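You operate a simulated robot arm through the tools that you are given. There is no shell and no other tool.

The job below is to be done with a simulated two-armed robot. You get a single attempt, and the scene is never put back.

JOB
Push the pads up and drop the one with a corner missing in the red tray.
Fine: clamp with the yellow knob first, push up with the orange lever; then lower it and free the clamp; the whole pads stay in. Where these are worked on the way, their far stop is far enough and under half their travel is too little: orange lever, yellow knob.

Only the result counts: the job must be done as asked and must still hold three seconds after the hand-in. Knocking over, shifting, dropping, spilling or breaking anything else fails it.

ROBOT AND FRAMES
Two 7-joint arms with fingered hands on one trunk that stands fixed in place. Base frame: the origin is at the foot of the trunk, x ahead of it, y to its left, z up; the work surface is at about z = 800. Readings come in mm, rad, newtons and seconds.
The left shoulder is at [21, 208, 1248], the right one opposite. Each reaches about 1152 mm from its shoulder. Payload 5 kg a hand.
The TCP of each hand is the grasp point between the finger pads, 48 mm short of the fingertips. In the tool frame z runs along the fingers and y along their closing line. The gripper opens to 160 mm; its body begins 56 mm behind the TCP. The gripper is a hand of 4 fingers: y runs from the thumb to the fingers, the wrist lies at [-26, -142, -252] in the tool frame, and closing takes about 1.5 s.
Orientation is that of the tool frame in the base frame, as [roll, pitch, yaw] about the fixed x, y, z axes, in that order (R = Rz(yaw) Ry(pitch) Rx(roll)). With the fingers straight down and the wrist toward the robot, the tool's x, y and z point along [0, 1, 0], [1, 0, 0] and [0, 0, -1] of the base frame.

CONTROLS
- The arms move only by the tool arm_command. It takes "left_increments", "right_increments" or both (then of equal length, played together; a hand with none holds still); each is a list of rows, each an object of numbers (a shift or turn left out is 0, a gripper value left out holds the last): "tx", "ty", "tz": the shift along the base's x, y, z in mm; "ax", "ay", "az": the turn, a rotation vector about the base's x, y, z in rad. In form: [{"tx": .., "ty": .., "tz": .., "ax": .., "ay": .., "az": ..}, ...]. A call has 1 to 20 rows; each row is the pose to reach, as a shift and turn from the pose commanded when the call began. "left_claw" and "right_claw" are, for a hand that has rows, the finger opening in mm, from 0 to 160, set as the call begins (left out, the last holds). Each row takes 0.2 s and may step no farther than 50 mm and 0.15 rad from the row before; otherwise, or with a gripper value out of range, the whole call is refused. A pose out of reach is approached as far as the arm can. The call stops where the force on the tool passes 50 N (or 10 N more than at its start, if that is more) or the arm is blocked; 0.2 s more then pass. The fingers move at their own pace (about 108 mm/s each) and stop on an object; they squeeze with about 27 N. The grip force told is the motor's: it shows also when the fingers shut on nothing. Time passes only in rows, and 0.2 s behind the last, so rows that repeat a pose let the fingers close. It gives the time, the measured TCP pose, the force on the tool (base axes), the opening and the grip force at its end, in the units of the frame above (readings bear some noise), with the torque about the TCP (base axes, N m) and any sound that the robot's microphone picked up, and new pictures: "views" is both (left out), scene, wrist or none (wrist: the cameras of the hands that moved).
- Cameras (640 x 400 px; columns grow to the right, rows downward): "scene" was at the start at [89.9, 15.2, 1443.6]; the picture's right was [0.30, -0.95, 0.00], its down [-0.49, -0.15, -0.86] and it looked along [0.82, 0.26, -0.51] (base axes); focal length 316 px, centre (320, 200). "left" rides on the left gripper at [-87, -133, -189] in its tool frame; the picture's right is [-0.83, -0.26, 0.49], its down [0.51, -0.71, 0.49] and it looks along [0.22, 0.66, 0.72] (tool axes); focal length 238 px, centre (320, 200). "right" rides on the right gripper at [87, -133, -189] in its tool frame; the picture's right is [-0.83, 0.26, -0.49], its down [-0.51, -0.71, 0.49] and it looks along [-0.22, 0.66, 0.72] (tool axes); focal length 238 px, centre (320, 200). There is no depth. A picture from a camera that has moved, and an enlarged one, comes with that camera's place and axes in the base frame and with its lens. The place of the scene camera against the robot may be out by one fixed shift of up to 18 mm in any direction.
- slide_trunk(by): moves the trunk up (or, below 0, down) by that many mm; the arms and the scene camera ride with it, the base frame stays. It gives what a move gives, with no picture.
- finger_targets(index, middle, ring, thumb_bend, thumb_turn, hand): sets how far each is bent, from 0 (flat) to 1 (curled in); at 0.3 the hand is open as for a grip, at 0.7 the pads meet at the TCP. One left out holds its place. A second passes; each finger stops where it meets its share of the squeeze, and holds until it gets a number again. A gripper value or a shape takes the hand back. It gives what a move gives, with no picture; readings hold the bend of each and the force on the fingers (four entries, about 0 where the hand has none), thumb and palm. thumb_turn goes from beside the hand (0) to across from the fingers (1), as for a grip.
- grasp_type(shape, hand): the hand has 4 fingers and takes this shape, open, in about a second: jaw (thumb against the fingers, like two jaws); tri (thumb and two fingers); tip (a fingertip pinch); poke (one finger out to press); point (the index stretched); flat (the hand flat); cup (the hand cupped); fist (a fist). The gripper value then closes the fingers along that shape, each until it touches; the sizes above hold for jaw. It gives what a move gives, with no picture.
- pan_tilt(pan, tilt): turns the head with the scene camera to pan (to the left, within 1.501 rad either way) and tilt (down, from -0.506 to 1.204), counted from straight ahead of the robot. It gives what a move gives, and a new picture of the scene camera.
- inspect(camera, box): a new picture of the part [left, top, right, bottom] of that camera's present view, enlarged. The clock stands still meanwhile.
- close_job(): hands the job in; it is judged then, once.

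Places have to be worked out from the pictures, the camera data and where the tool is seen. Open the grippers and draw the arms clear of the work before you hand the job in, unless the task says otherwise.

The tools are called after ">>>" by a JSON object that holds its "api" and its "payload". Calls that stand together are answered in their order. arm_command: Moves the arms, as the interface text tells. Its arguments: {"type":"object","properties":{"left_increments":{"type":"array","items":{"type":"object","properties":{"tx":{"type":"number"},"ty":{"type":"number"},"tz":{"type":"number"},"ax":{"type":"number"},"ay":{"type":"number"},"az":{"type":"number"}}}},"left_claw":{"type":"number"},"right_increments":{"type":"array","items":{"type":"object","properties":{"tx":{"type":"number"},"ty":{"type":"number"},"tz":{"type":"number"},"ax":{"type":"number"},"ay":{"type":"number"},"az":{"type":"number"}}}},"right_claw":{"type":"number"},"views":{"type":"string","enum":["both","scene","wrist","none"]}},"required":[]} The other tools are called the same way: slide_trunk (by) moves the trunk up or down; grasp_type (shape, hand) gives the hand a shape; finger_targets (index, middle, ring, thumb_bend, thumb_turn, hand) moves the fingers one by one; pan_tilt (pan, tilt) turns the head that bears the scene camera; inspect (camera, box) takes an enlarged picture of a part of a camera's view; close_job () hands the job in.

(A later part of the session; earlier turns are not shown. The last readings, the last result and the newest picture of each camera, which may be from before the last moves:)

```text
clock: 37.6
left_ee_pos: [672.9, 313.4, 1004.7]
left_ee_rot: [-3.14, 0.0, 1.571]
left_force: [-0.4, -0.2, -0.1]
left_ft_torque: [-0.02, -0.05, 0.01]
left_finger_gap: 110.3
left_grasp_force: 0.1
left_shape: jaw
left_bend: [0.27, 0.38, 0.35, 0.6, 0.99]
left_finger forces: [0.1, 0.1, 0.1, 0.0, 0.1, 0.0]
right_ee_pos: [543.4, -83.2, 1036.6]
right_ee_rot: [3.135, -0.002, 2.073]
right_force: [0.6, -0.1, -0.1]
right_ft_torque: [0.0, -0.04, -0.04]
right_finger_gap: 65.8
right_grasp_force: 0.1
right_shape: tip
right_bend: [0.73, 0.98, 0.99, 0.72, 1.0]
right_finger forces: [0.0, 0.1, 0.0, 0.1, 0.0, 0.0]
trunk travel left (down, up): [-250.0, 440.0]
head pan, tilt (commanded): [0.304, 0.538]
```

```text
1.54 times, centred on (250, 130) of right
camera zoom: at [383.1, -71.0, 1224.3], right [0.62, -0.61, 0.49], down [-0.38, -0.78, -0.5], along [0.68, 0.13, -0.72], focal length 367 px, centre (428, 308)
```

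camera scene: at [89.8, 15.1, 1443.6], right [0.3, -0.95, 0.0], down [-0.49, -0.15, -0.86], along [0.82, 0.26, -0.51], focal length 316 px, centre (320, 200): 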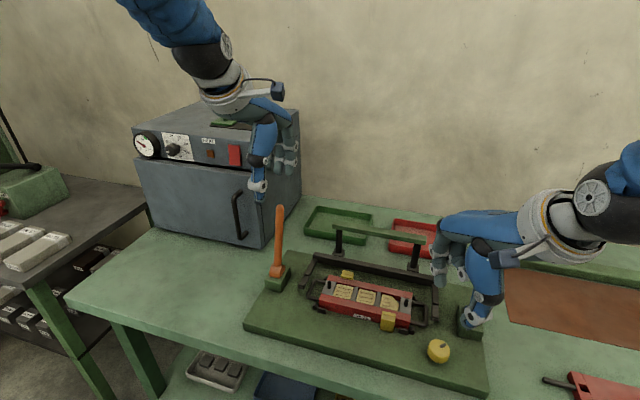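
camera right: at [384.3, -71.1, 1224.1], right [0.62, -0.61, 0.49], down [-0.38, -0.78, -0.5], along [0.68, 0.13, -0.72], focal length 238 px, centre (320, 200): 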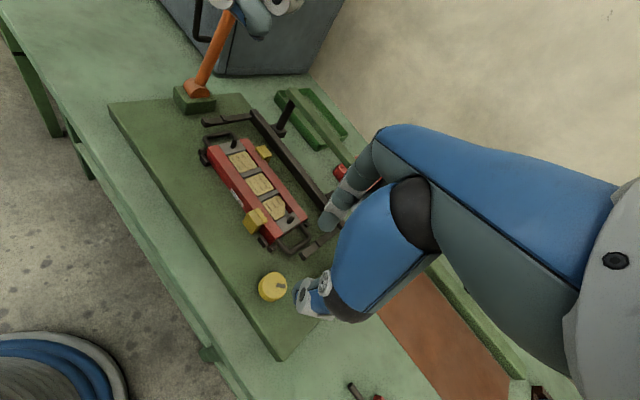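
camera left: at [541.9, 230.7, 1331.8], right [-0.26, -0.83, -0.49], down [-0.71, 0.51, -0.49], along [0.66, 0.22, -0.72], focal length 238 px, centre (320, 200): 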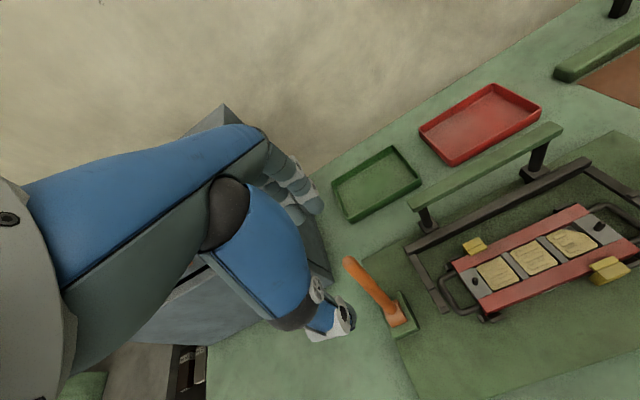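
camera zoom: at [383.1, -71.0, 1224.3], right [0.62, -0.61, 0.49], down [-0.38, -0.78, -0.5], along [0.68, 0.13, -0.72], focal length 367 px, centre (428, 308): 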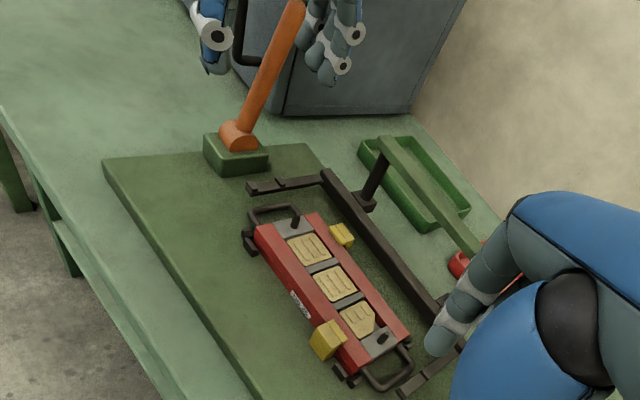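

The lever sits between thumb and fingers. I narrow the jaws and pull gently toward the robot, watching force, to learn the lever's direction.

>>> {"api": "arm_command", "payload": {"left_increments": [{}, {}, {}], "left_claw": 50, "views": "none"}}

>>> {"api": "arm_command", "payload": {"left_increments": [{"tx": -12, "ay": -0.03}, {"tx": -24, "ay": -0.06}, {"tx": -36, "ay": -0.1}, {"tx": -48, "ay": -0.15}, {"tx": -60, "ay": -0.2}, {"tx": -60, "ay": -0.2}], "views": "none"}}

>>> {"api": "inspect", "payload": {"camera": "scene", "box": [220, 150, 440, 340]}}

>>> {"api": "inspect", "payload": {"camera": "right", "box": [150, 0, 350, 260]}}

```text
clock: 38.4
left_ee_pos: [674.7, 313.3, 1004.0]
left_ee_rot: [3.141, 0.0, 1.572]
left_force: [0.7, 1.0, -0.2]
left_ft_torque: [0.0, 0.02, -0.01]
left_finger_gap: 50.5
left_grasp_force: 0.0
left_shape: jaw
left_bend: [0.74, 0.53, 0.51, 0.73, 1.0]
left_finger forces: [0.0, 0.0, 0.0, 0.0, 0.0, 0.0]
right_ee_pos: [542.7, -82.3, 1036.3]
right_ee_rot: [3.135, -0.002, 2.07]
right_force: [0.1, 0.0, -0.3]
right_ft_torque: [-0.01, 0.02, 0.01]
right_finger_gap: 65.9
right_grasp_force: 0.0
right_shape: tip
right_bend: [0.73, 0.98, 0.99, 0.72, 1.0]
right_finger forces: [0.1, 0.0, 0.0, 0.1, 0.0, 0.0]
trunk travel left (down, up): [-250.0, 440.0]
head pan, tilt (commanded): [0.304, 0.538]
```

```text
clock: 39.8
left_ee_pos: [612.5, 314.6, 1005.1]
left_ee_rot: [2.944, 0.001, 1.571]
left_force: [2.9, -1.7, 2.4]
left_ft_torque: [-0.02, -0.1, -0.03]
left_finger_gap: 50.9
left_grasp_force: 0.1
left_shape: jaw
left_bend: [0.74, 0.53, 0.51, 0.73, 1.0]
left_finger forces: [2.6, 0.0, 0.0, 0.0, 0.0, 0.1]
right_ee_pos: [544.2, -83.3, 1037.0]
right_ee_rot: [3.135, -0.003, 2.07]
right_force: [0.4, 0.1, -1.0]
right_ft_torque: [0.01, 0.05, 0.01]
right_finger_gap: 65.8
right_grasp_force: 0.0
right_shape: tip
right_bend: [0.73, 0.98, 0.99, 0.72, 1.0]
right_finger forces: [0.0, 0.0, 0.0, 0.0, 0.1, 0.2]
trunk travel left (down, up): [-250.0, 440.0]
head pan, tilt (commanded): [0.304, 0.538]
```

```text
2.11 times, centred on (330, 245) of scene
camera zoom: at [90.2, 14.8, 1443.6], right [0.3, -0.95, 0.0], down [-0.49, -0.15, -0.86], along [0.82, 0.26, -0.51], focal length 665 px, centre (299, 105)
```

zoom: 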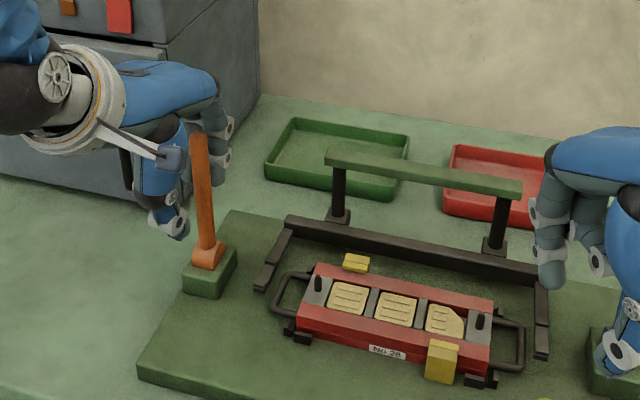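

```text
1.54 times, centred on (250, 130) of right
camera zoom: at [383.6, -71.4, 1224.1], right [0.62, -0.61, 0.49], down [-0.38, -0.78, -0.5], along [0.68, 0.13, -0.72], focal length 367 px, centre (428, 308)
```

zoom: 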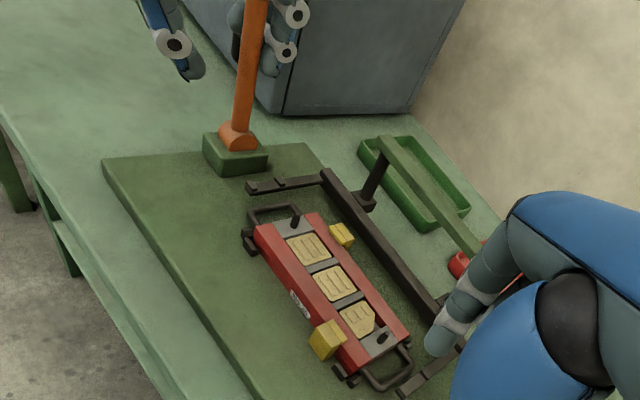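

The lever follows freely toward the robot (about 3 N), now near upright. I keep pulling along its arc.

>>> {"api": "arm_command", "payload": {"left_increments": [{"tx": -12, "tz": -1, "ay": -0.06}, {"tx": -24, "tz": -3, "ay": -0.12}, {"tx": -36, "tz": -6, "ay": -0.18}, {"tx": -48, "tz": -9, "ay": -0.24}, {"tx": -60, "tz": -13, "ay": -0.3}, {"tx": -60, "tz": -13, "ay": -0.3}], "views": "none"}}

>>> {"api": "inspect", "payload": {"camera": "scene", "box": [220, 150, 440, 340]}}

>>> {"api": "inspect", "payload": {"camera": "right", "box": [150, 0, 350, 260]}}

```text
clock: 41.2
left_ee_pos: [576.5, 320.7, 984.3]
left_ee_rot: [2.643, -0.001, 1.571]
left_force: [2.2, -0.7, -0.3]
left_ft_torque: [0.02, -0.05, 0.05]
left_finger_gap: 50.9
left_grasp_force: 0.0
left_shape: jaw
left_bend: [0.73, 0.53, 0.51, 0.74, 1.0]
left_finger forces: [2.8, 0.0, 0.0, 0.0, 0.0, 0.0]
left hand out of reach, approached as far as the arm can: row 4, 5, 6
right_ee_pos: [543.5, -83.5, 1037.2]
right_ee_rot: [3.135, -0.002, 2.072]
right_force: [-1.3, -0.6, -0.2]
right_ft_torque: [0.01, -0.03, 0.03]
right_finger_gap: 65.7
right_grasp_force: 0.1
right_shape: tip
right_bend: [0.73, 0.98, 0.99, 0.72, 1.0]
right_finger forces: [0.0, 0.0, 0.0, 0.1, 0.1, 0.0]
trunk travel left (down, up): [-250.0, 440.0]
head pan, tilt (commanded): [0.304, 0.538]
```

```text
2.11 times, centred on (330, 245) of scene
camera zoom: at [89.6, 14.8, 1443.7], right [0.3, -0.95, 0.0], down [-0.49, -0.15, -0.86], along [0.82, 0.26, -0.51], focal length 665 px, centre (299, 105)
```

zoom: 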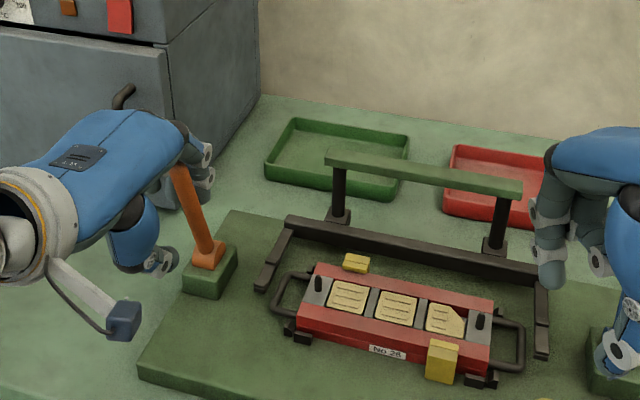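

```text
1.54 times, centred on (250, 130) of right
camera zoom: at [383.1, -71.3, 1224.2], right [0.62, -0.61, 0.49], down [-0.38, -0.78, -0.5], along [0.68, 0.13, -0.72], focal length 367 px, centre (428, 308)
```

zoom: 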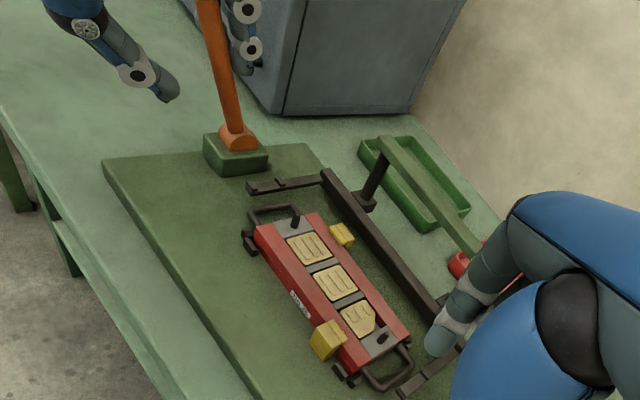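

The tilted hand folded the left arm to its near limit. I bring the hand back upright (which frees reach) while continuing the pull.

>>> {"api": "arm_command", "payload": {"left_increments": [{"ay": 0.12}, {"ay": 0.24}, {"ay": 0.36}, {"ay": 0.5}, {"tx": -10, "ay": 0.5}, {"tx": -20, "ay": 0.5}, {"tx": -20, "ay": 0.5}], "views": "none"}}

>>> {"api": "inspect", "payload": {"camera": "scene", "box": [220, 150, 440, 340]}}

>>> {"api": "inspect", "payload": {"camera": "right", "box": [150, 0, 350, 260]}}

```text
clock: 42.8
left_ee_pos: [558.0, 319.9, 985.0]
left_ee_rot: [3.141, 0.0, 1.57]
left_force: [13.8, 2.3, 6.2]
left_ft_torque: [0.02, -0.78, 0.18]
left_finger_gap: 54.8
left_grasp_force: 0.1
left_shape: jaw
left_bend: [0.73, 0.53, 0.51, 0.74, 1.0]
left_finger forces: [13.2, 0.0, 0.1, 0.1, 0.0, 0.0]
right_ee_pos: [543.3, -83.0, 1036.5]
right_ee_rot: [3.135, -0.002, 2.071]
right_force: [0.8, 0.3, -1.3]
right_ft_torque: [-0.02, -0.01, -0.01]
right_finger_gap: 65.8
right_grasp_force: 0.0
right_shape: tip
right_bend: [0.73, 0.98, 0.99, 0.72, 1.0]
right_finger forces: [0.0, 0.0, 0.0, 0.0, 0.0, 0.1]
trunk travel left (down, up): [-250.0, 440.0]
head pan, tilt (commanded): [0.304, 0.538]
```

```text
2.11 times, centred on (330, 245) of scene
camera zoom: at [90.5, 15.1, 1443.6], right [0.3, -0.95, 0.0], down [-0.49, -0.15, -0.86], along [0.82, 0.26, -0.51], focal length 665 px, centre (299, 105)
```

zoom: 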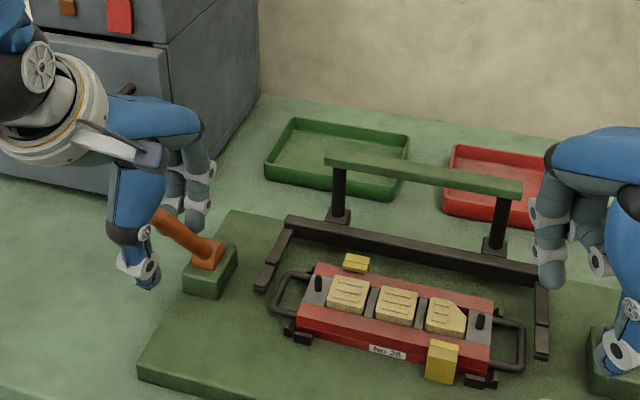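

```text
1.54 times, centred on (250, 130) of right
camera zoom: at [383.9, -71.0, 1224.1], right [0.62, -0.61, 0.49], down [-0.38, -0.78, -0.5], along [0.68, 0.13, -0.72], focal length 367 px, centre (428, 308)
```

zoom: 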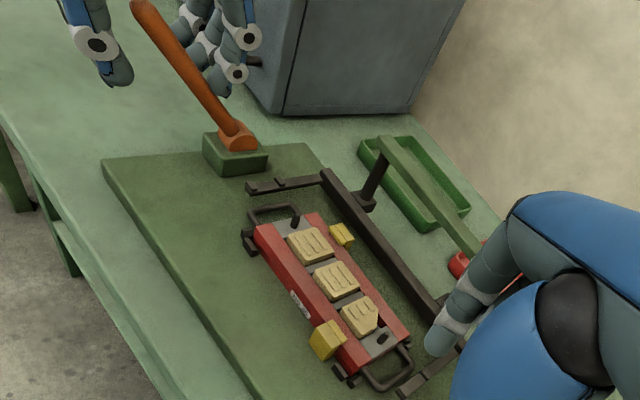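

The lever now leans well toward the robot and the pads have risen out of the frame. Force is 14 N; I pull a bit more, following the arc down, to reach the far stop.

>>> {"api": "arm_command", "payload": {"left_increments": [{"tx": -8, "tz": -5}, {"tx": -16, "tz": -11}, {"tx": -24, "tz": -17}, {"tx": -32, "tz": -24}, {"tx": -32, "tz": -24}], "views": "none"}}

>>> {"api": "inspect", "payload": {"camera": "scene", "box": [220, 150, 440, 340]}}

>>> {"api": "inspect", "payload": {"camera": "right", "box": [150, 0, 350, 260]}}

```text
clock: 43.5
left_ee_pos: [553.1, 320.4, 982.9]
left_ee_rot: [3.11, 0.0, 1.573]
left_force: [15.4, -0.7, 18.9]
left_ft_torque: [-0.25, -1.44, 0.1]
left_finger_gap: 58.1
left_grasp_force: 0.0
left_shape: jaw
left_bend: [0.73, 0.53, 0.51, 0.74, 1.0]
left_finger forces: [22.4, 0.1, 0.0, 0.0, 0.0, 0.0]
right_ee_pos: [544.5, -82.9, 1035.3]
right_ee_rot: [3.135, -0.001, 2.071]
right_force: [1.3, 0.4, -0.5]
right_ft_torque: [-0.04, 0.06, 0.03]
right_finger_gap: 65.8
right_grasp_force: 0.0
right_shape: tip
right_bend: [0.73, 0.98, 0.99, 0.72, 1.0]
right_finger forces: [0.1, 0.0, 0.1, 0.0, 0.0, 0.0]
trunk travel left (down, up): [-250.0, 440.0]
head pan, tilt (commanded): [0.304, 0.538]
stopped in row 3 (left hand): the force on the tool passed its limit at 54 N (the readings are from after the stop); the commanded pose is now the measured one
```

```text
2.11 times, centred on (330, 245) of scene
camera zoom: at [91.3, 15.2, 1443.4], right [0.3, -0.95, 0.0], down [-0.49, -0.15, -0.86], along [0.82, 0.26, -0.51], focal length 665 px, centre (299, 105)
```

zoom: 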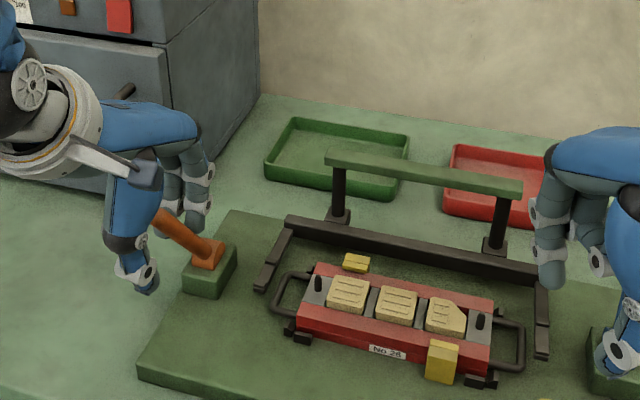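

```text
1.54 times, centred on (250, 130) of right
camera zoom: at [384.6, -71.1, 1223.7], right [0.62, -0.61, 0.49], down [-0.38, -0.78, -0.5], along [0.68, 0.13, -0.72], focal length 367 px, centre (428, 308)
```

zoom: 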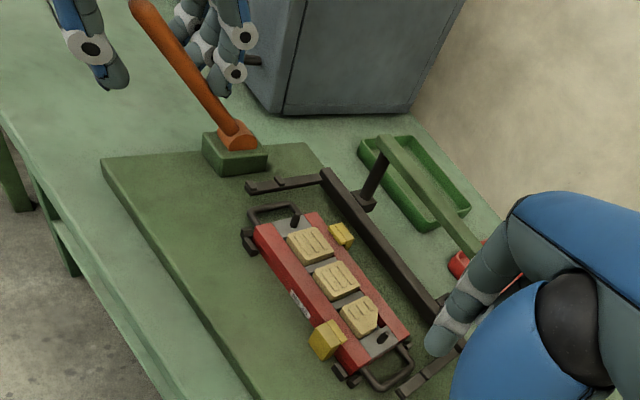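

The call stopped at 54 N with the lever no longer moving: the far stop. I ease the left hand forward a little to see whether the lever holds by itself.

>>> {"api": "arm_command", "payload": {"left_increments": [{"tx": 5, "tz": 0}, {"tx": 10, "tz": 0}, {"tx": 12, "tz": 0}, {"tx": 12}], "views": "none"}}

>>> {"api": "inspect", "payload": {"camera": "scene", "box": [240, 200, 340, 310]}}

>>> {"api": "inspect", "payload": {"camera": "scene", "box": [320, 265, 420, 335]}}

```text
clock: 44.5
left_ee_pos: [561.0, 318.7, 981.3]
left_ee_rot: [3.12, -0.002, 1.574]
left_force: [11.6, 1.0, 26.1]
left_ft_torque: [-0.12, -1.59, 0.17]
left_finger_gap: 55.2
left_grasp_force: 0.0
left_shape: jaw
left_bend: [0.74, 0.53, 0.51, 0.74, 1.0]
left_finger forces: [23.9, 0.1, 0.0, 0.0, 0.0, 0.0]
right_ee_pos: [542.3, -83.4, 1037.3]
right_ee_rot: [3.134, -0.001, 2.072]
right_force: [0.3, -0.8, -0.7]
right_ft_torque: [-0.02, 0.02, -0.02]
right_finger_gap: 65.4
right_grasp_force: 0.1
right_shape: tip
right_bend: [0.73, 0.98, 0.99, 0.72, 1.0]
right_finger forces: [0.0, 0.0, 0.1, 0.1, 0.0, 0.1]
trunk travel left (down, up): [-250.0, 440.0]
head pan, tilt (commanded): [0.304, 0.538]
```

```text
3.64 times, centred on (290, 255) of scene
camera zoom: at [89.1, 14.4, 1443.8], right [0.3, -0.95, 0.0], down [-0.49, -0.15, -0.86], along [0.82, 0.26, -0.51], focal length 1149 px, centre (429, 0)
```

zoom: 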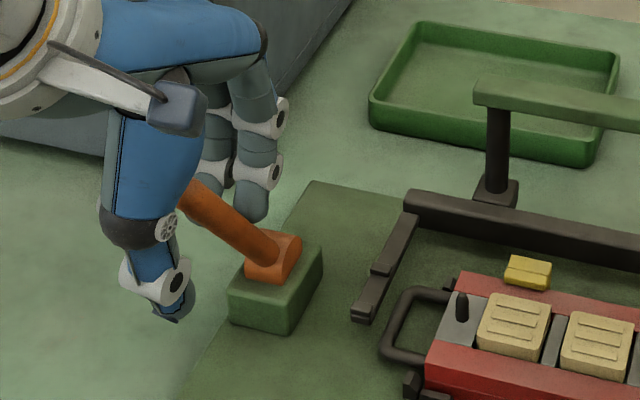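

```text
5.71 times, centred on (370, 300) of scene
camera zoom: at [89.1, 14.4, 1443.8], right [0.3, -0.95, 0.0], down [-0.49, -0.15, -0.86], along [0.82, 0.26, -0.51], focal length 1806 px, centre (34, -371)
```

zoom: 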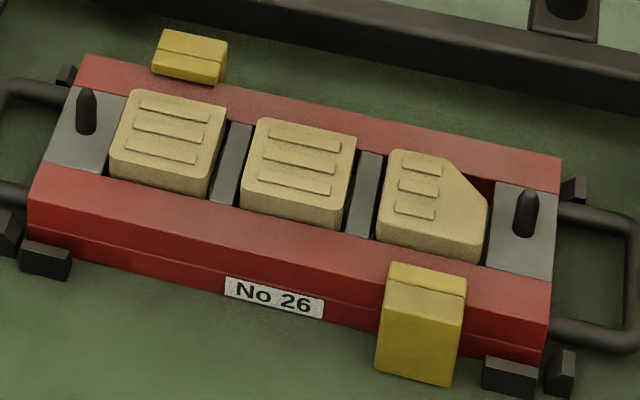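

The pads now stand out of the frame. The index still feels 24 N, so I ease off further (forward and up) and compare the lever's angle.

>>> {"api": "arm_command", "payload": {"left_increments": [{"tx": 6, "tz": 4}, {"tx": 12, "tz": 10}, {"tx": 15, "tz": 15}, {"tx": 15, "tz": 15}], "views": "none"}}

>>> {"api": "inspect", "payload": {"camera": "scene", "box": [240, 200, 340, 310]}}

>>> {"api": "inspect", "payload": {"camera": "scene", "box": [320, 265, 420, 335]}}

```text
clock: 45.5
left_ee_pos: [572.9, 319.6, 992.4]
left_ee_rot: [3.125, -0.001, 1.572]
left_force: [1.0, -0.6, 0.0]
left_ft_torque: [0.01, 0.01, 0.01]
left_finger_gap: 50.0
left_grasp_force: 0.1
left_shape: jaw
left_bend: [0.74, 0.53, 0.51, 0.74, 1.0]
left_finger forces: [0.1, 0.1, 0.0, 0.0, 0.0, 0.0]
right_ee_pos: [542.9, -82.4, 1036.4]
right_ee_rot: [3.135, -0.002, 2.074]
right_force: [0.7, -0.6, -0.3]
right_ft_torque: [0.04, 0.0, 0.0]
right_finger_gap: 65.8
right_grasp_force: 0.2
right_shape: tip
right_bend: [0.73, 0.98, 0.99, 0.72, 1.0]
right_finger forces: [0.0, 0.1, 0.0, 0.1, 0.1, 0.0]
trunk travel left (down, up): [-250.0, 440.0]
head pan, tilt (commanded): [0.304, 0.538]
```

```text
3.64 times, centred on (290, 255) of scene
camera zoom: at [89.9, 15.2, 1443.6], right [0.3, -0.95, 0.0], down [-0.49, -0.15, -0.86], along [0.82, 0.26, -0.51], focal length 1149 px, centre (429, 0)
```

zoom: 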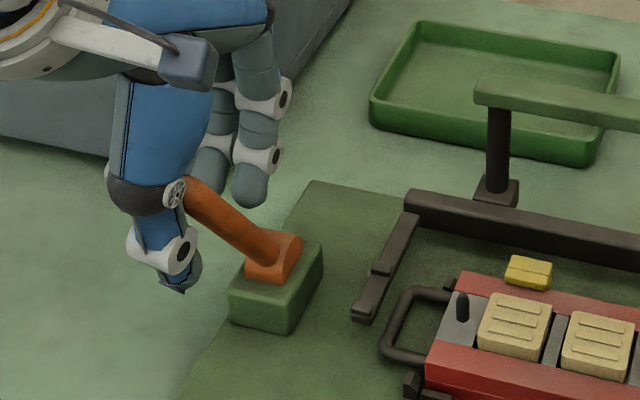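

```text
5.71 times, centred on (370, 300) of scene
camera zoom: at [89.9, 15.2, 1443.6], right [0.3, -0.95, 0.0], down [-0.49, -0.15, -0.86], along [0.82, 0.26, -0.51], focal length 1806 px, centre (34, -371)
```

zoom: 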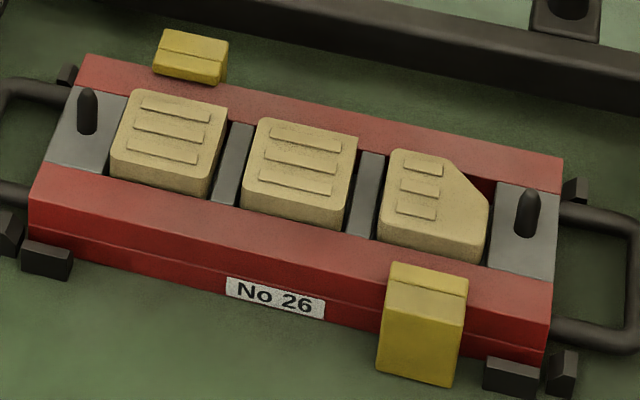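

The hand is now free of the lever and the pads stay up, so the lever holds itself. I widen the left jaws for clearance and take close-ups of the pads from the other cameras to measure pad 3.

>>> {"api": "arm_command", "payload": {"left_increments": [{}, {}, {}], "left_claw": 100, "views": "wrist"}}

>>> {"api": "inspect", "payload": {"camera": "right", "box": [200, 120, 320, 260]}}

>>> {"api": "inspect", "payload": {"camera": "left", "box": [440, 80, 640, 280]}}

```text
clock: 46.3
left_ee_pos: [571.5, 318.7, 992.8]
left_ee_rot: [3.121, -0.001, 1.574]
left_force: [0.2, 0.3, 0.2]
left_ft_torque: [0.03, 0.0, 0.0]
left_finger_gap: 99.8
left_grasp_force: 0.1
left_shape: jaw
left_bend: [0.73, 0.4, 0.37, 0.64, 1.0]
left_finger forces: [0.0, 0.0, 0.0, 0.0, 0.0, 0.0]
right_ee_pos: [544.4, -83.0, 1036.1]
right_ee_rot: [3.136, -0.001, 2.074]
right_force: [-0.2, -1.1, 0.6]
right_ft_torque: [-0.03, -0.03, 0.02]
right_finger_gap: 66.0
right_grasp_force: 0.1
right_shape: tip
right_bend: [0.73, 0.98, 0.99, 0.72, 1.0]
right_finger forces: [0.0, 0.1, 0.0, 0.0, 0.0, 0.1]
trunk travel left (down, up): [-250.0, 440.0]
head pan, tilt (commanded): [0.304, 0.538]
camera left: at [437.7, 232.7, 1179.4], right [-0.25, -0.83, -0.49], down [-0.7, 0.51, -0.5], along [0.67, 0.22, -0.71], focal length 238 px, centre (320, 200)
```

left: 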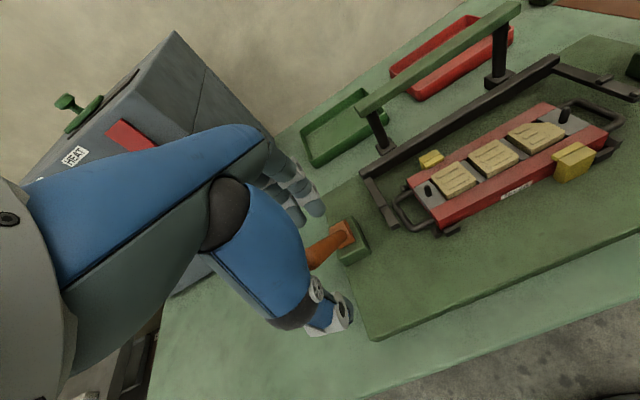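

```text
2.86 times, centred on (260, 190) of right
camera zoom: at [383.4, -71.0, 1224.2], right [0.62, -0.61, 0.49], down [-0.38, -0.78, -0.5], along [0.68, 0.13, -0.72], focal length 681 px, centre (491, 229)
```

zoom: 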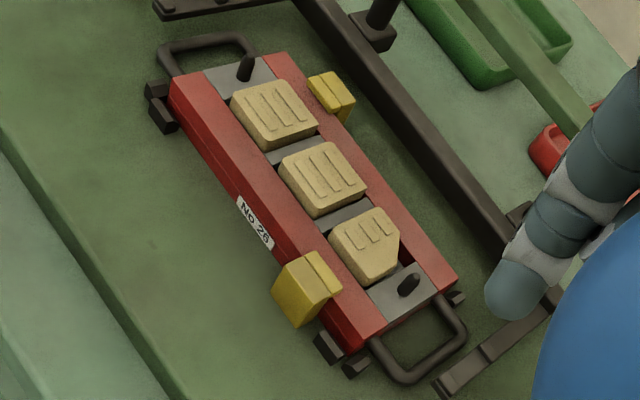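

```text
2.00 times, centred on (540, 180) of left
camera zoom: at [437.7, 232.7, 1179.4], right [-0.25, -0.83, -0.49], down [-0.7, 0.51, -0.5], along [0.67, 0.22, -0.71], focal length 477 px, centre (-120, 240)
```

zoom: 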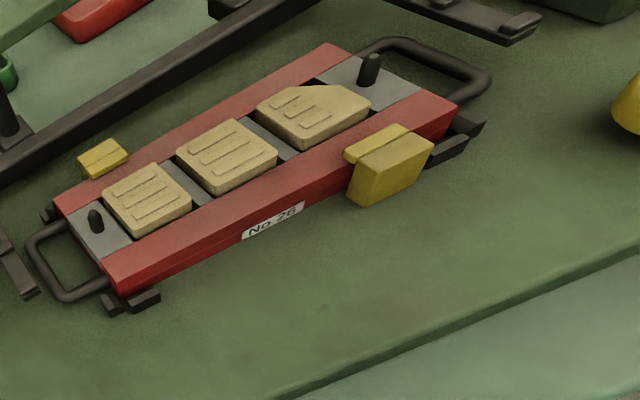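

Pad 3's centre is about (632, 27), top about 869, standing roughly 11 mm above the red rails; the front clamp lip (y 7–38, x up to 596) leaves about 17 mm before the pad's front face. I'll pinch the pad in x near its left part (y about 41), so I bring the right hand above it, jaws 80 mm, nearly squared up.

>>> {"api": "arm_command", "payload": {"right_increments": [{"tx": 15, "ty": 25, "tz": 0, "az": -0.12}, {"tx": 35, "ty": 50, "tz": 0, "az": -0.26}, {"tx": 55, "ty": 75, "tz": -5, "az": -0.4}, {"tx": 75, "ty": 100, "tz": -15, "az": -0.54}, {"tx": 88, "ty": 120, "tz": -30, "az": -0.62}, {"tx": 90, "ty": 125, "tz": -40, "az": -0.62}, {"tx": 90, "ty": 125, "tz": -40, "az": -0.62}, {"tx": 90, "ty": 125, "tz": -40, "az": -0.62}], "right_claw": 80, "views": "both"}}

>>> {"api": "inspect", "payload": {"camera": "left", "box": [440, 30, 640, 230]}}

>>> {"api": "inspect", "payload": {"camera": "right", "box": [220, 140, 380, 340]}}

>>> {"api": "inspect", "payload": {"camera": "scene", "box": [320, 220, 460, 340]}}

```text
clock: 48.1
left_ee_pos: [572.2, 318.5, 993.3]
left_ee_rot: [3.123, 0.0, 1.573]
left_force: [-0.1, -0.3, -0.3]
left_ft_torque: [0.02, 0.0, -0.01]
left_finger_gap: 99.6
left_grasp_force: 0.1
left_shape: jaw
left_bend: [0.73, 0.4, 0.37, 0.64, 1.0]
left_finger forces: [0.0, 0.0, 0.0, 0.1, 0.0, 0.0]
right_ee_pos: [634.1, 42.7, 996.4]
right_ee_rot: [3.134, -0.002, 1.453]
right_force: [0.8, 0.1, -0.3]
right_ft_torque: [0.05, -0.01, 0.02]
right_finger_gap: 79.8
right_grasp_force: 0.1
right_shape: tip
right_bend: [0.73, 0.98, 0.99, 0.69, 1.0]
right_finger forces: [0.0, 0.1, 0.1, 0.0, 0.0, 0.0]
right hand out of reach, approached as far as the arm can: row 3, 4
trunk travel left (down, up): [-250.0, 440.0]
head pan, tilt (commanded): [0.304, 0.538]
camera scene: at [89.6, 14.7, 1443.7], right [0.3, -0.95, 0.0], down [-0.49, -0.15, -0.86], along [0.82, 0.26, -0.51], focal length 316 px, centre (320, 200)
camera right: at [509.2, 146.2, 1183.9], right [0.15, -0.86, 0.49], down [-0.76, -0.42, -0.5], along [0.63, -0.29, -0.72], focal length 238 px, centre (320, 200)
```

scene: 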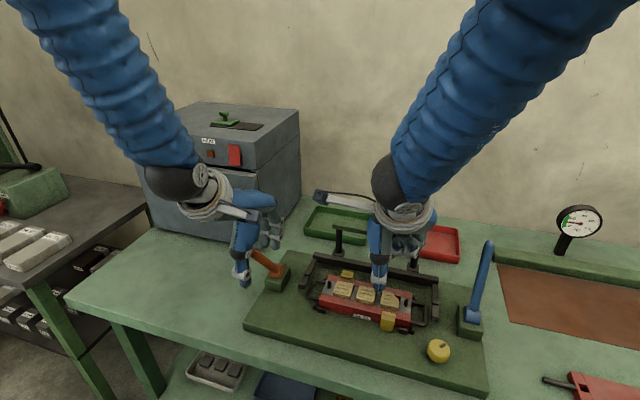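
right: 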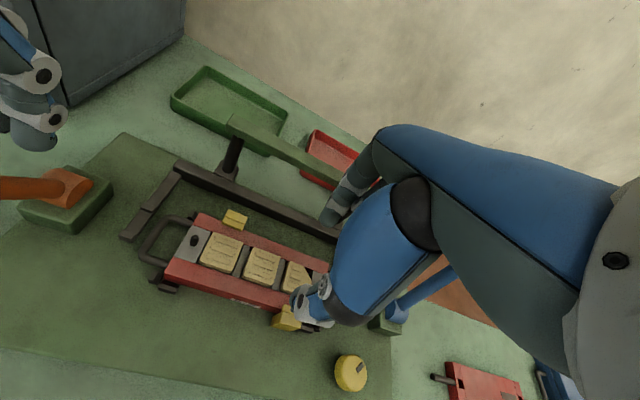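

```text
2.00 times, centred on (540, 130) of left
camera zoom: at [437.4, 232.4, 1179.6], right [-0.25, -0.83, -0.49], down [-0.7, 0.51, -0.5], along [0.67, 0.22, -0.71], focal length 477 px, centre (-120, 340)
```

zoom: 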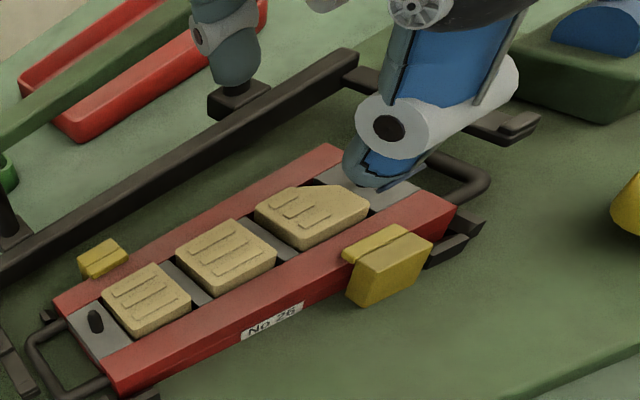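

```text
2.00 times, centred on (300, 240) of right
camera zoom: at [509.2, 146.2, 1183.9], right [0.15, -0.86, 0.49], down [-0.76, -0.42, -0.5], along [0.63, -0.29, -0.72], focal length 477 px, centre (360, 120)
```

zoom: 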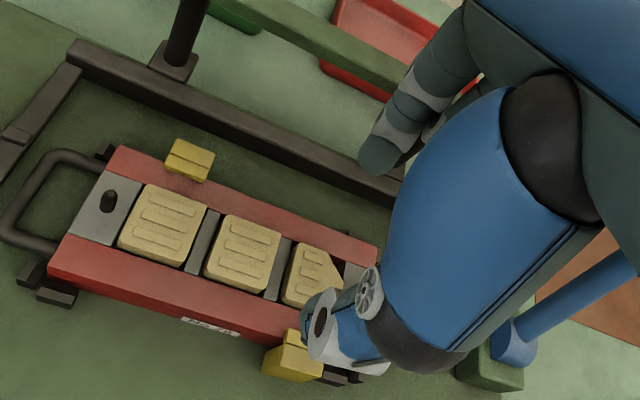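

```text
3.33 times, centred on (390, 280) of scene
camera zoom: at [89.6, 14.7, 1443.7], right [0.3, -0.95, 0.0], down [-0.49, -0.15, -0.86], along [0.82, 0.26, -0.51], focal length 1054 px, centre (87, -67)
```

zoom: 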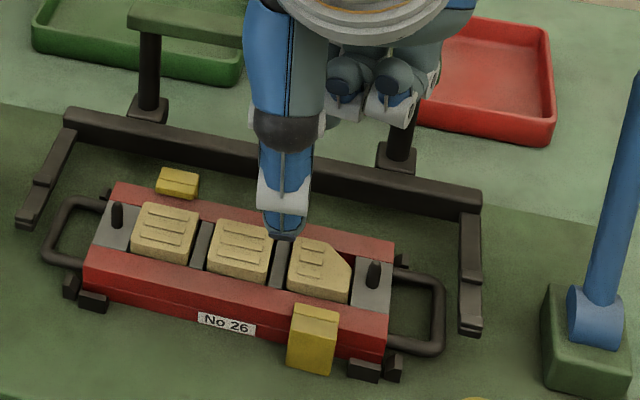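

The thumb tip measures at about (582, 50, 941), 55 mm below the TCP. I align for pinching pad 3 near its left part: slight turn and tilt, jaws 62 mm, and lower to tips about 12 mm above the pads for a check.

>>> {"api": "arm_command", "payload": {"right_increments": [{"tx": 1, "ty": 1, "tz": -15, "az": 0.03, "ay": 0.03}, {"tx": 1, "ty": 1.5, "tz": -30, "az": 0.06, "ay": 0.05}, {"tx": 1, "ty": 1.5, "tz": -45, "az": 0.06, "ay": 0.05}, {"tx": 1, "ty": 1.5, "tz": -54, "az": 0.06, "ay": 0.05}, {"tx": 1, "ty": 1.5, "tz": -54, "az": 0.06, "ay": 0.05}, {"tx": 1, "ty": 1.5, "tz": -54, "az": 0.06, "ay": 0.05}], "right_claw": 62, "views": "none"}}

>>> {"api": "inspect", "payload": {"camera": "left", "box": [530, 80, 630, 180]}}

>>> {"api": "inspect", "payload": {"camera": "right", "box": [220, 140, 380, 340]}}

>>> {"api": "inspect", "payload": {"camera": "scene", "box": [340, 240, 440, 330]}}

```text
clock: 49.5
left_ee_pos: [571.8, 319.7, 992.4]
left_ee_rot: [3.123, -0.001, 1.572]
left_force: [-0.3, -0.2, 0.3]
left_ft_torque: [0.02, 0.03, 0.03]
left_finger_gap: 99.4
left_grasp_force: 0.1
left_shape: jaw
left_bend: [0.73, 0.4, 0.37, 0.64, 1.0]
left_finger forces: [0.0, 0.0, 0.0, 0.1, 0.1, 0.1]
right_ee_pos: [635.0, 45.6, 943.4]
right_ee_rot: [-3.101, 0.0, 1.512]
right_force: [0.8, -0.9, 0.6]
right_ft_torque: [0.03, 0.0, -0.04]
right_finger_gap: 63.4
right_grasp_force: 0.0
right_shape: tip
right_bend: [0.73, 0.98, 0.99, 0.72, 1.0]
right_finger forces: [0.0, 0.0, 0.0, 0.0, 0.1, 0.0]
trunk travel left (down, up): [-250.0, 440.0]
head pan, tilt (commanded): [0.304, 0.538]
```

```text
4.00 times, centred on (580, 130) of left
camera zoom: at [437.7, 232.7, 1179.4], right [-0.25, -0.83, -0.49], down [-0.7, 0.51, -0.5], along [0.67, 0.22, -0.71], focal length 953 px, centre (-720, 480)
```

zoom: 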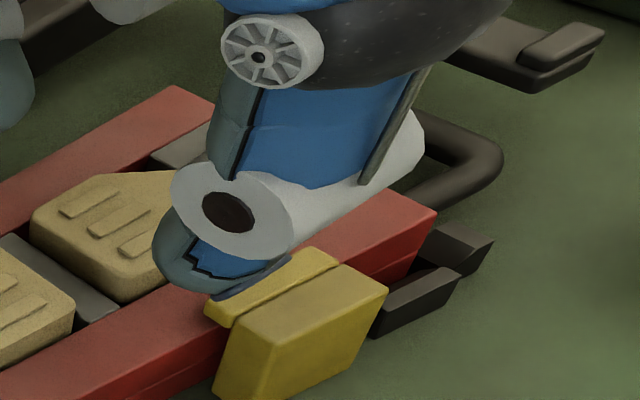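

```text
2.00 times, centred on (300, 240) of right
camera zoom: at [514.3, 140.2, 1137.1], right [0.23, -0.85, 0.48], down [-0.76, -0.46, -0.46], along [0.61, -0.26, -0.75], focal length 477 px, centre (360, 120)
```

zoom: 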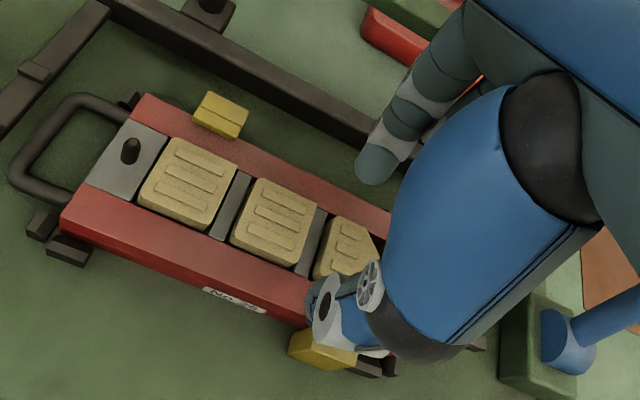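

```text
4.44 times, centred on (390, 285) of scene
camera zoom: at [89.9, 15.1, 1443.6], right [0.3, -0.95, 0.0], down [-0.49, -0.15, -0.86], along [0.82, 0.26, -0.51], focal length 1405 px, centre (9, -178)
```

zoom: 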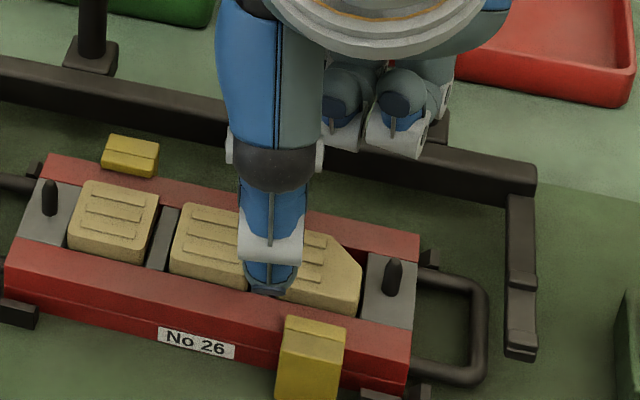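

Thumb tip is at about (583, 48.5, 893) and lined up just left of the clamp lip. I lower 15 mm, closing the jaws to 56, and check again.

>>> {"api": "arm_command", "payload": {"right_increments": [{"ty": -0.5, "tz": -5}, {"ty": -1, "tz": -10}, {"ty": -1, "tz": -15}, {"ty": -1, "tz": -15}], "right_claw": 56, "views": "none"}}

>>> {"api": "inspect", "payload": {"camera": "left", "box": [530, 100, 630, 180]}}

>>> {"api": "inspect", "payload": {"camera": "right", "box": [250, 160, 350, 310]}}

>>> {"api": "inspect", "payload": {"camera": "scene", "box": [350, 260, 430, 330]}}

```text
clock: 50.5
left_ee_pos: [572.6, 319.4, 992.7]
left_ee_rot: [3.123, 0.0, 1.571]
left_force: [-0.1, -0.5, -0.2]
left_ft_torque: [-0.02, -0.01, -0.05]
left_finger_gap: 99.6
left_grasp_force: 0.1
left_shape: jaw
left_bend: [0.73, 0.4, 0.37, 0.64, 1.0]
left_finger forces: [0.0, 0.0, 0.1, 0.0, 0.0, 0.0]
right_ee_pos: [637.2, 42.4, 928.3]
right_ee_rot: [-3.1, 0.0, 1.512]
right_force: [-1.1, -0.7, -0.2]
right_ft_torque: [-0.02, -0.01, 0.01]
right_finger_gap: 57.3
right_grasp_force: 0.1
right_shape: tip
right_bend: [0.73, 0.98, 0.99, 0.73, 1.0]
right_finger forces: [0.0, 0.1, 0.1, 0.0, 0.0, 0.0]
trunk travel left (down, up): [-250.0, 440.0]
head pan, tilt (commanded): [0.304, 0.538]
```

```text
5.00 times, centred on (580, 140) of left
camera zoom: at [437.5, 232.8, 1179.5], right [-0.25, -0.83, -0.49], down [-0.7, 0.51, -0.5], along [0.67, 0.22, -0.71], focal length 1192 px, centre (-980, 500)
```

zoom: 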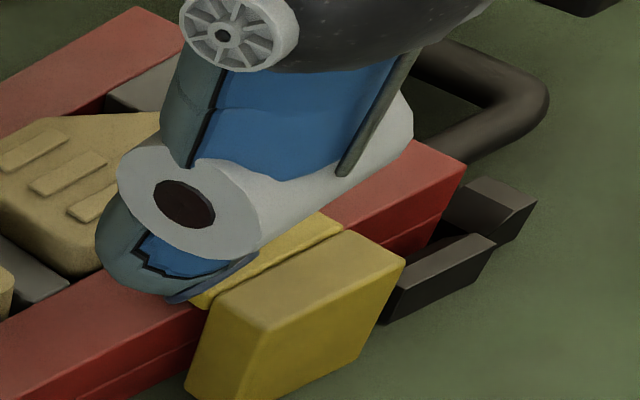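

```text
2.67 times, centred on (300, 235) of right
camera zoom: at [515.2, 137.9, 1121.7], right [0.23, -0.85, 0.48], down [-0.76, -0.46, -0.46], along [0.61, -0.26, -0.75], focal length 636 px, centre (373, 107)
```

zoom: 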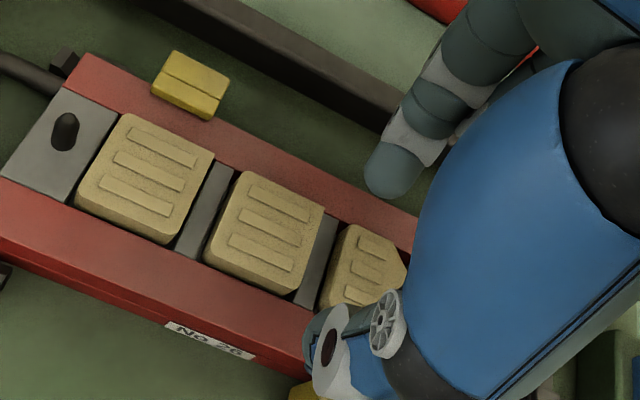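

```text
5.71 times, centred on (390, 295) of scene
camera zoom: at [89.7, 15.2, 1443.7], right [0.3, -0.95, 0.0], down [-0.49, -0.15, -0.86], along [0.82, 0.26, -0.51], focal length 1806 px, centre (-80, -343)
```

zoom: 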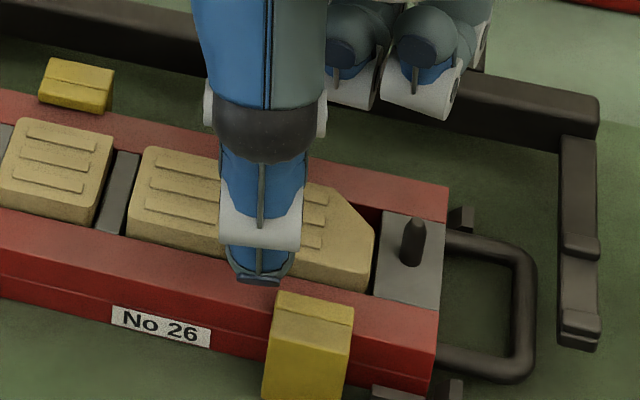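

The thumb is about 25 mm wide and would catch the clamp lip's left end if lowered here. I rotate the hand 0.19 rad so the thumb comes down at the pad's front-left (y about 52), clear of the lip, with the index behind the pad near y 31, and lower 8 mm.

>>> {"api": "arm_command", "payload": {"right_increments": [{"az": -0.1}, {"az": -0.19}, {"az": -0.19, "tz": -4}, {"az": -0.19, "tz": -8}, {"az": -0.19, "tz": -8}], "views": "none"}}

>>> {"api": "inspect", "payload": {"camera": "left", "box": [530, 100, 630, 180]}}

>>> {"api": "inspect", "payload": {"camera": "right", "box": [250, 160, 350, 310]}}

>>> {"api": "inspect", "payload": {"camera": "scene", "box": [350, 260, 430, 330]}}

```text
clock: 51.7
left_ee_pos: [572.9, 319.6, 993.2]
left_ee_rot: [3.122, 0.001, 1.573]
left_force: [-0.4, 0.5, 0.0]
left_ft_torque: [-0.01, 0.07, -0.03]
left_finger_gap: 99.5
left_grasp_force: 0.2
left_shape: jaw
left_bend: [0.73, 0.4, 0.37, 0.64, 1.0]
left_finger forces: [0.0, 0.1, 0.1, 0.0, 0.1, 0.1]
right_ee_pos: [633.1, 42.5, 919.5]
right_ee_rot: [-3.1, 0.0, 1.32]
right_force: [-0.8, 0.1, 0.8]
right_ft_torque: [0.02, -0.02, 0.02]
right_finger_gap: 56.9
right_grasp_force: 0.1
right_shape: tip
right_bend: [0.73, 0.98, 0.99, 0.73, 1.0]
right_finger forces: [0.0, 0.1, 0.1, 0.0, 0.0, 0.0]
trunk travel left (down, up): [-250.0, 440.0]
head pan, tilt (commanded): [0.304, 0.538]
```

```text
5.00 times, centred on (580, 140) of left
camera zoom: at [437.6, 232.8, 1179.4], right [-0.25, -0.83, -0.49], down [-0.7, 0.51, -0.5], along [0.67, 0.22, -0.71], focal length 1192 px, centre (-980, 500)
```

zoom: 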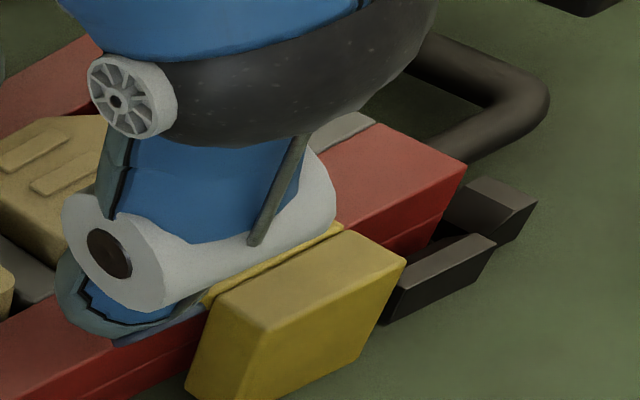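

```text
2.67 times, centred on (300, 235) of right
camera zoom: at [534.1, 158.8, 1112.6], right [0.06, -0.88, 0.48], down [-0.83, -0.31, -0.46], along [0.55, -0.37, -0.75], focal length 636 px, centre (373, 107)
```

zoom: 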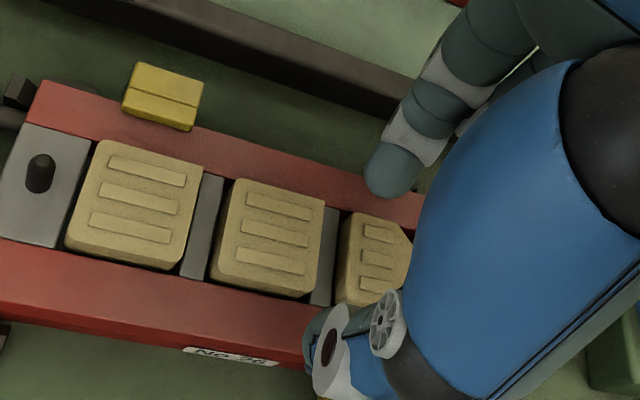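

```text
5.71 times, centred on (390, 295) of scene
camera zoom: at [89.9, 15.3, 1443.6], right [0.3, -0.95, 0.0], down [-0.49, -0.15, -0.86], along [0.82, 0.26, -0.51], focal length 1806 px, centre (-80, -343)
```

zoom: 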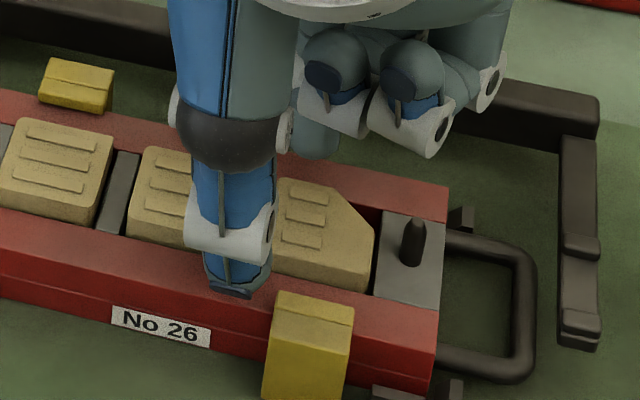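

The index tip seems higher (about 880) than the thumb tip (about 862). I take closer views to pin down the index height before going further.

>>> {"api": "inspect", "payload": {"camera": "scene", "box": [385, 265, 425, 295]}}

>>> {"api": "inspect", "payload": {"camera": "right", "box": [290, 190, 350, 250]}}

>>> {"api": "inspect", "payload": {"camera": "left", "box": [490, 60, 570, 140]}}

```text
13.33 times, centred on (405, 280) of scene
camera zoom: at [89.9, 15.3, 1443.6], right [0.3, -0.95, 0.0], down [-0.49, -0.15, -0.86], along [0.82, 0.26, -0.51], focal length 4214 px, centre (-813, -867)
```

zoom: 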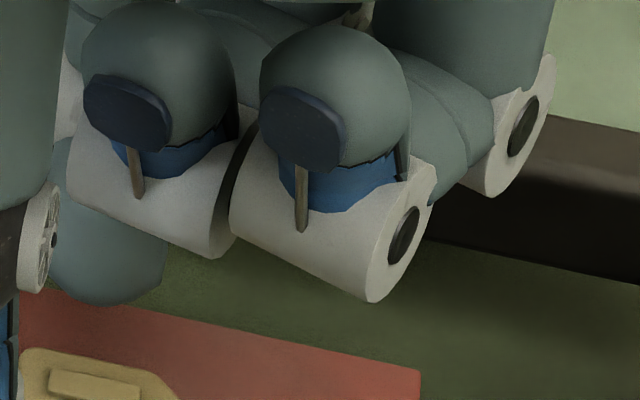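

```text
6.67 times, centred on (320, 220) of right
camera zoom: at [534.1, 158.8, 1112.6], right [0.06, -0.88, 0.48], down [-0.83, -0.31, -0.46], along [0.55, -0.37, -0.75], focal length 1589 px, centre (320, 67)
```

zoom: 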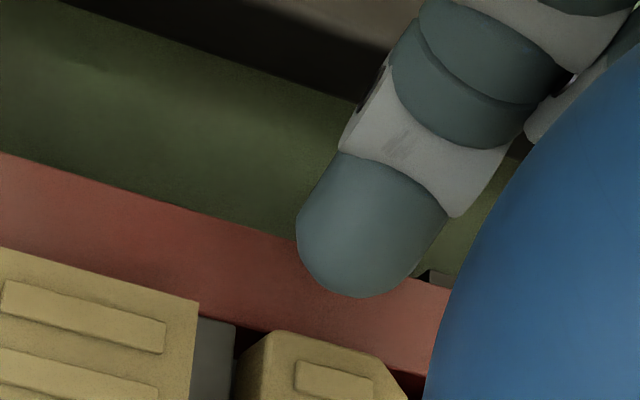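

```text
5.00 times, centred on (530, 100) of left
camera zoom: at [437.6, 232.8, 1179.4], right [-0.25, -0.83, -0.49], down [-0.7, 0.51, -0.5], along [0.67, 0.22, -0.71], focal length 1192 px, centre (-730, 700)
```

zoom: 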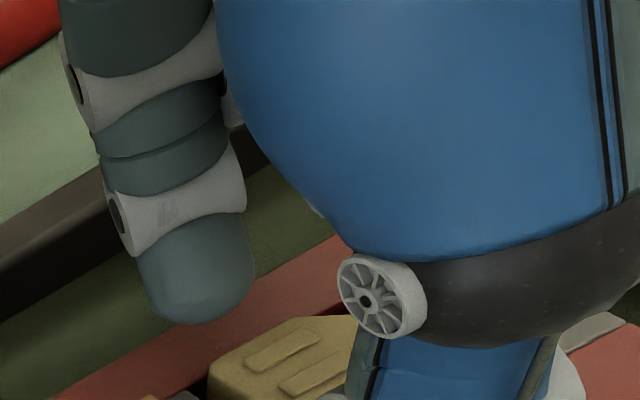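

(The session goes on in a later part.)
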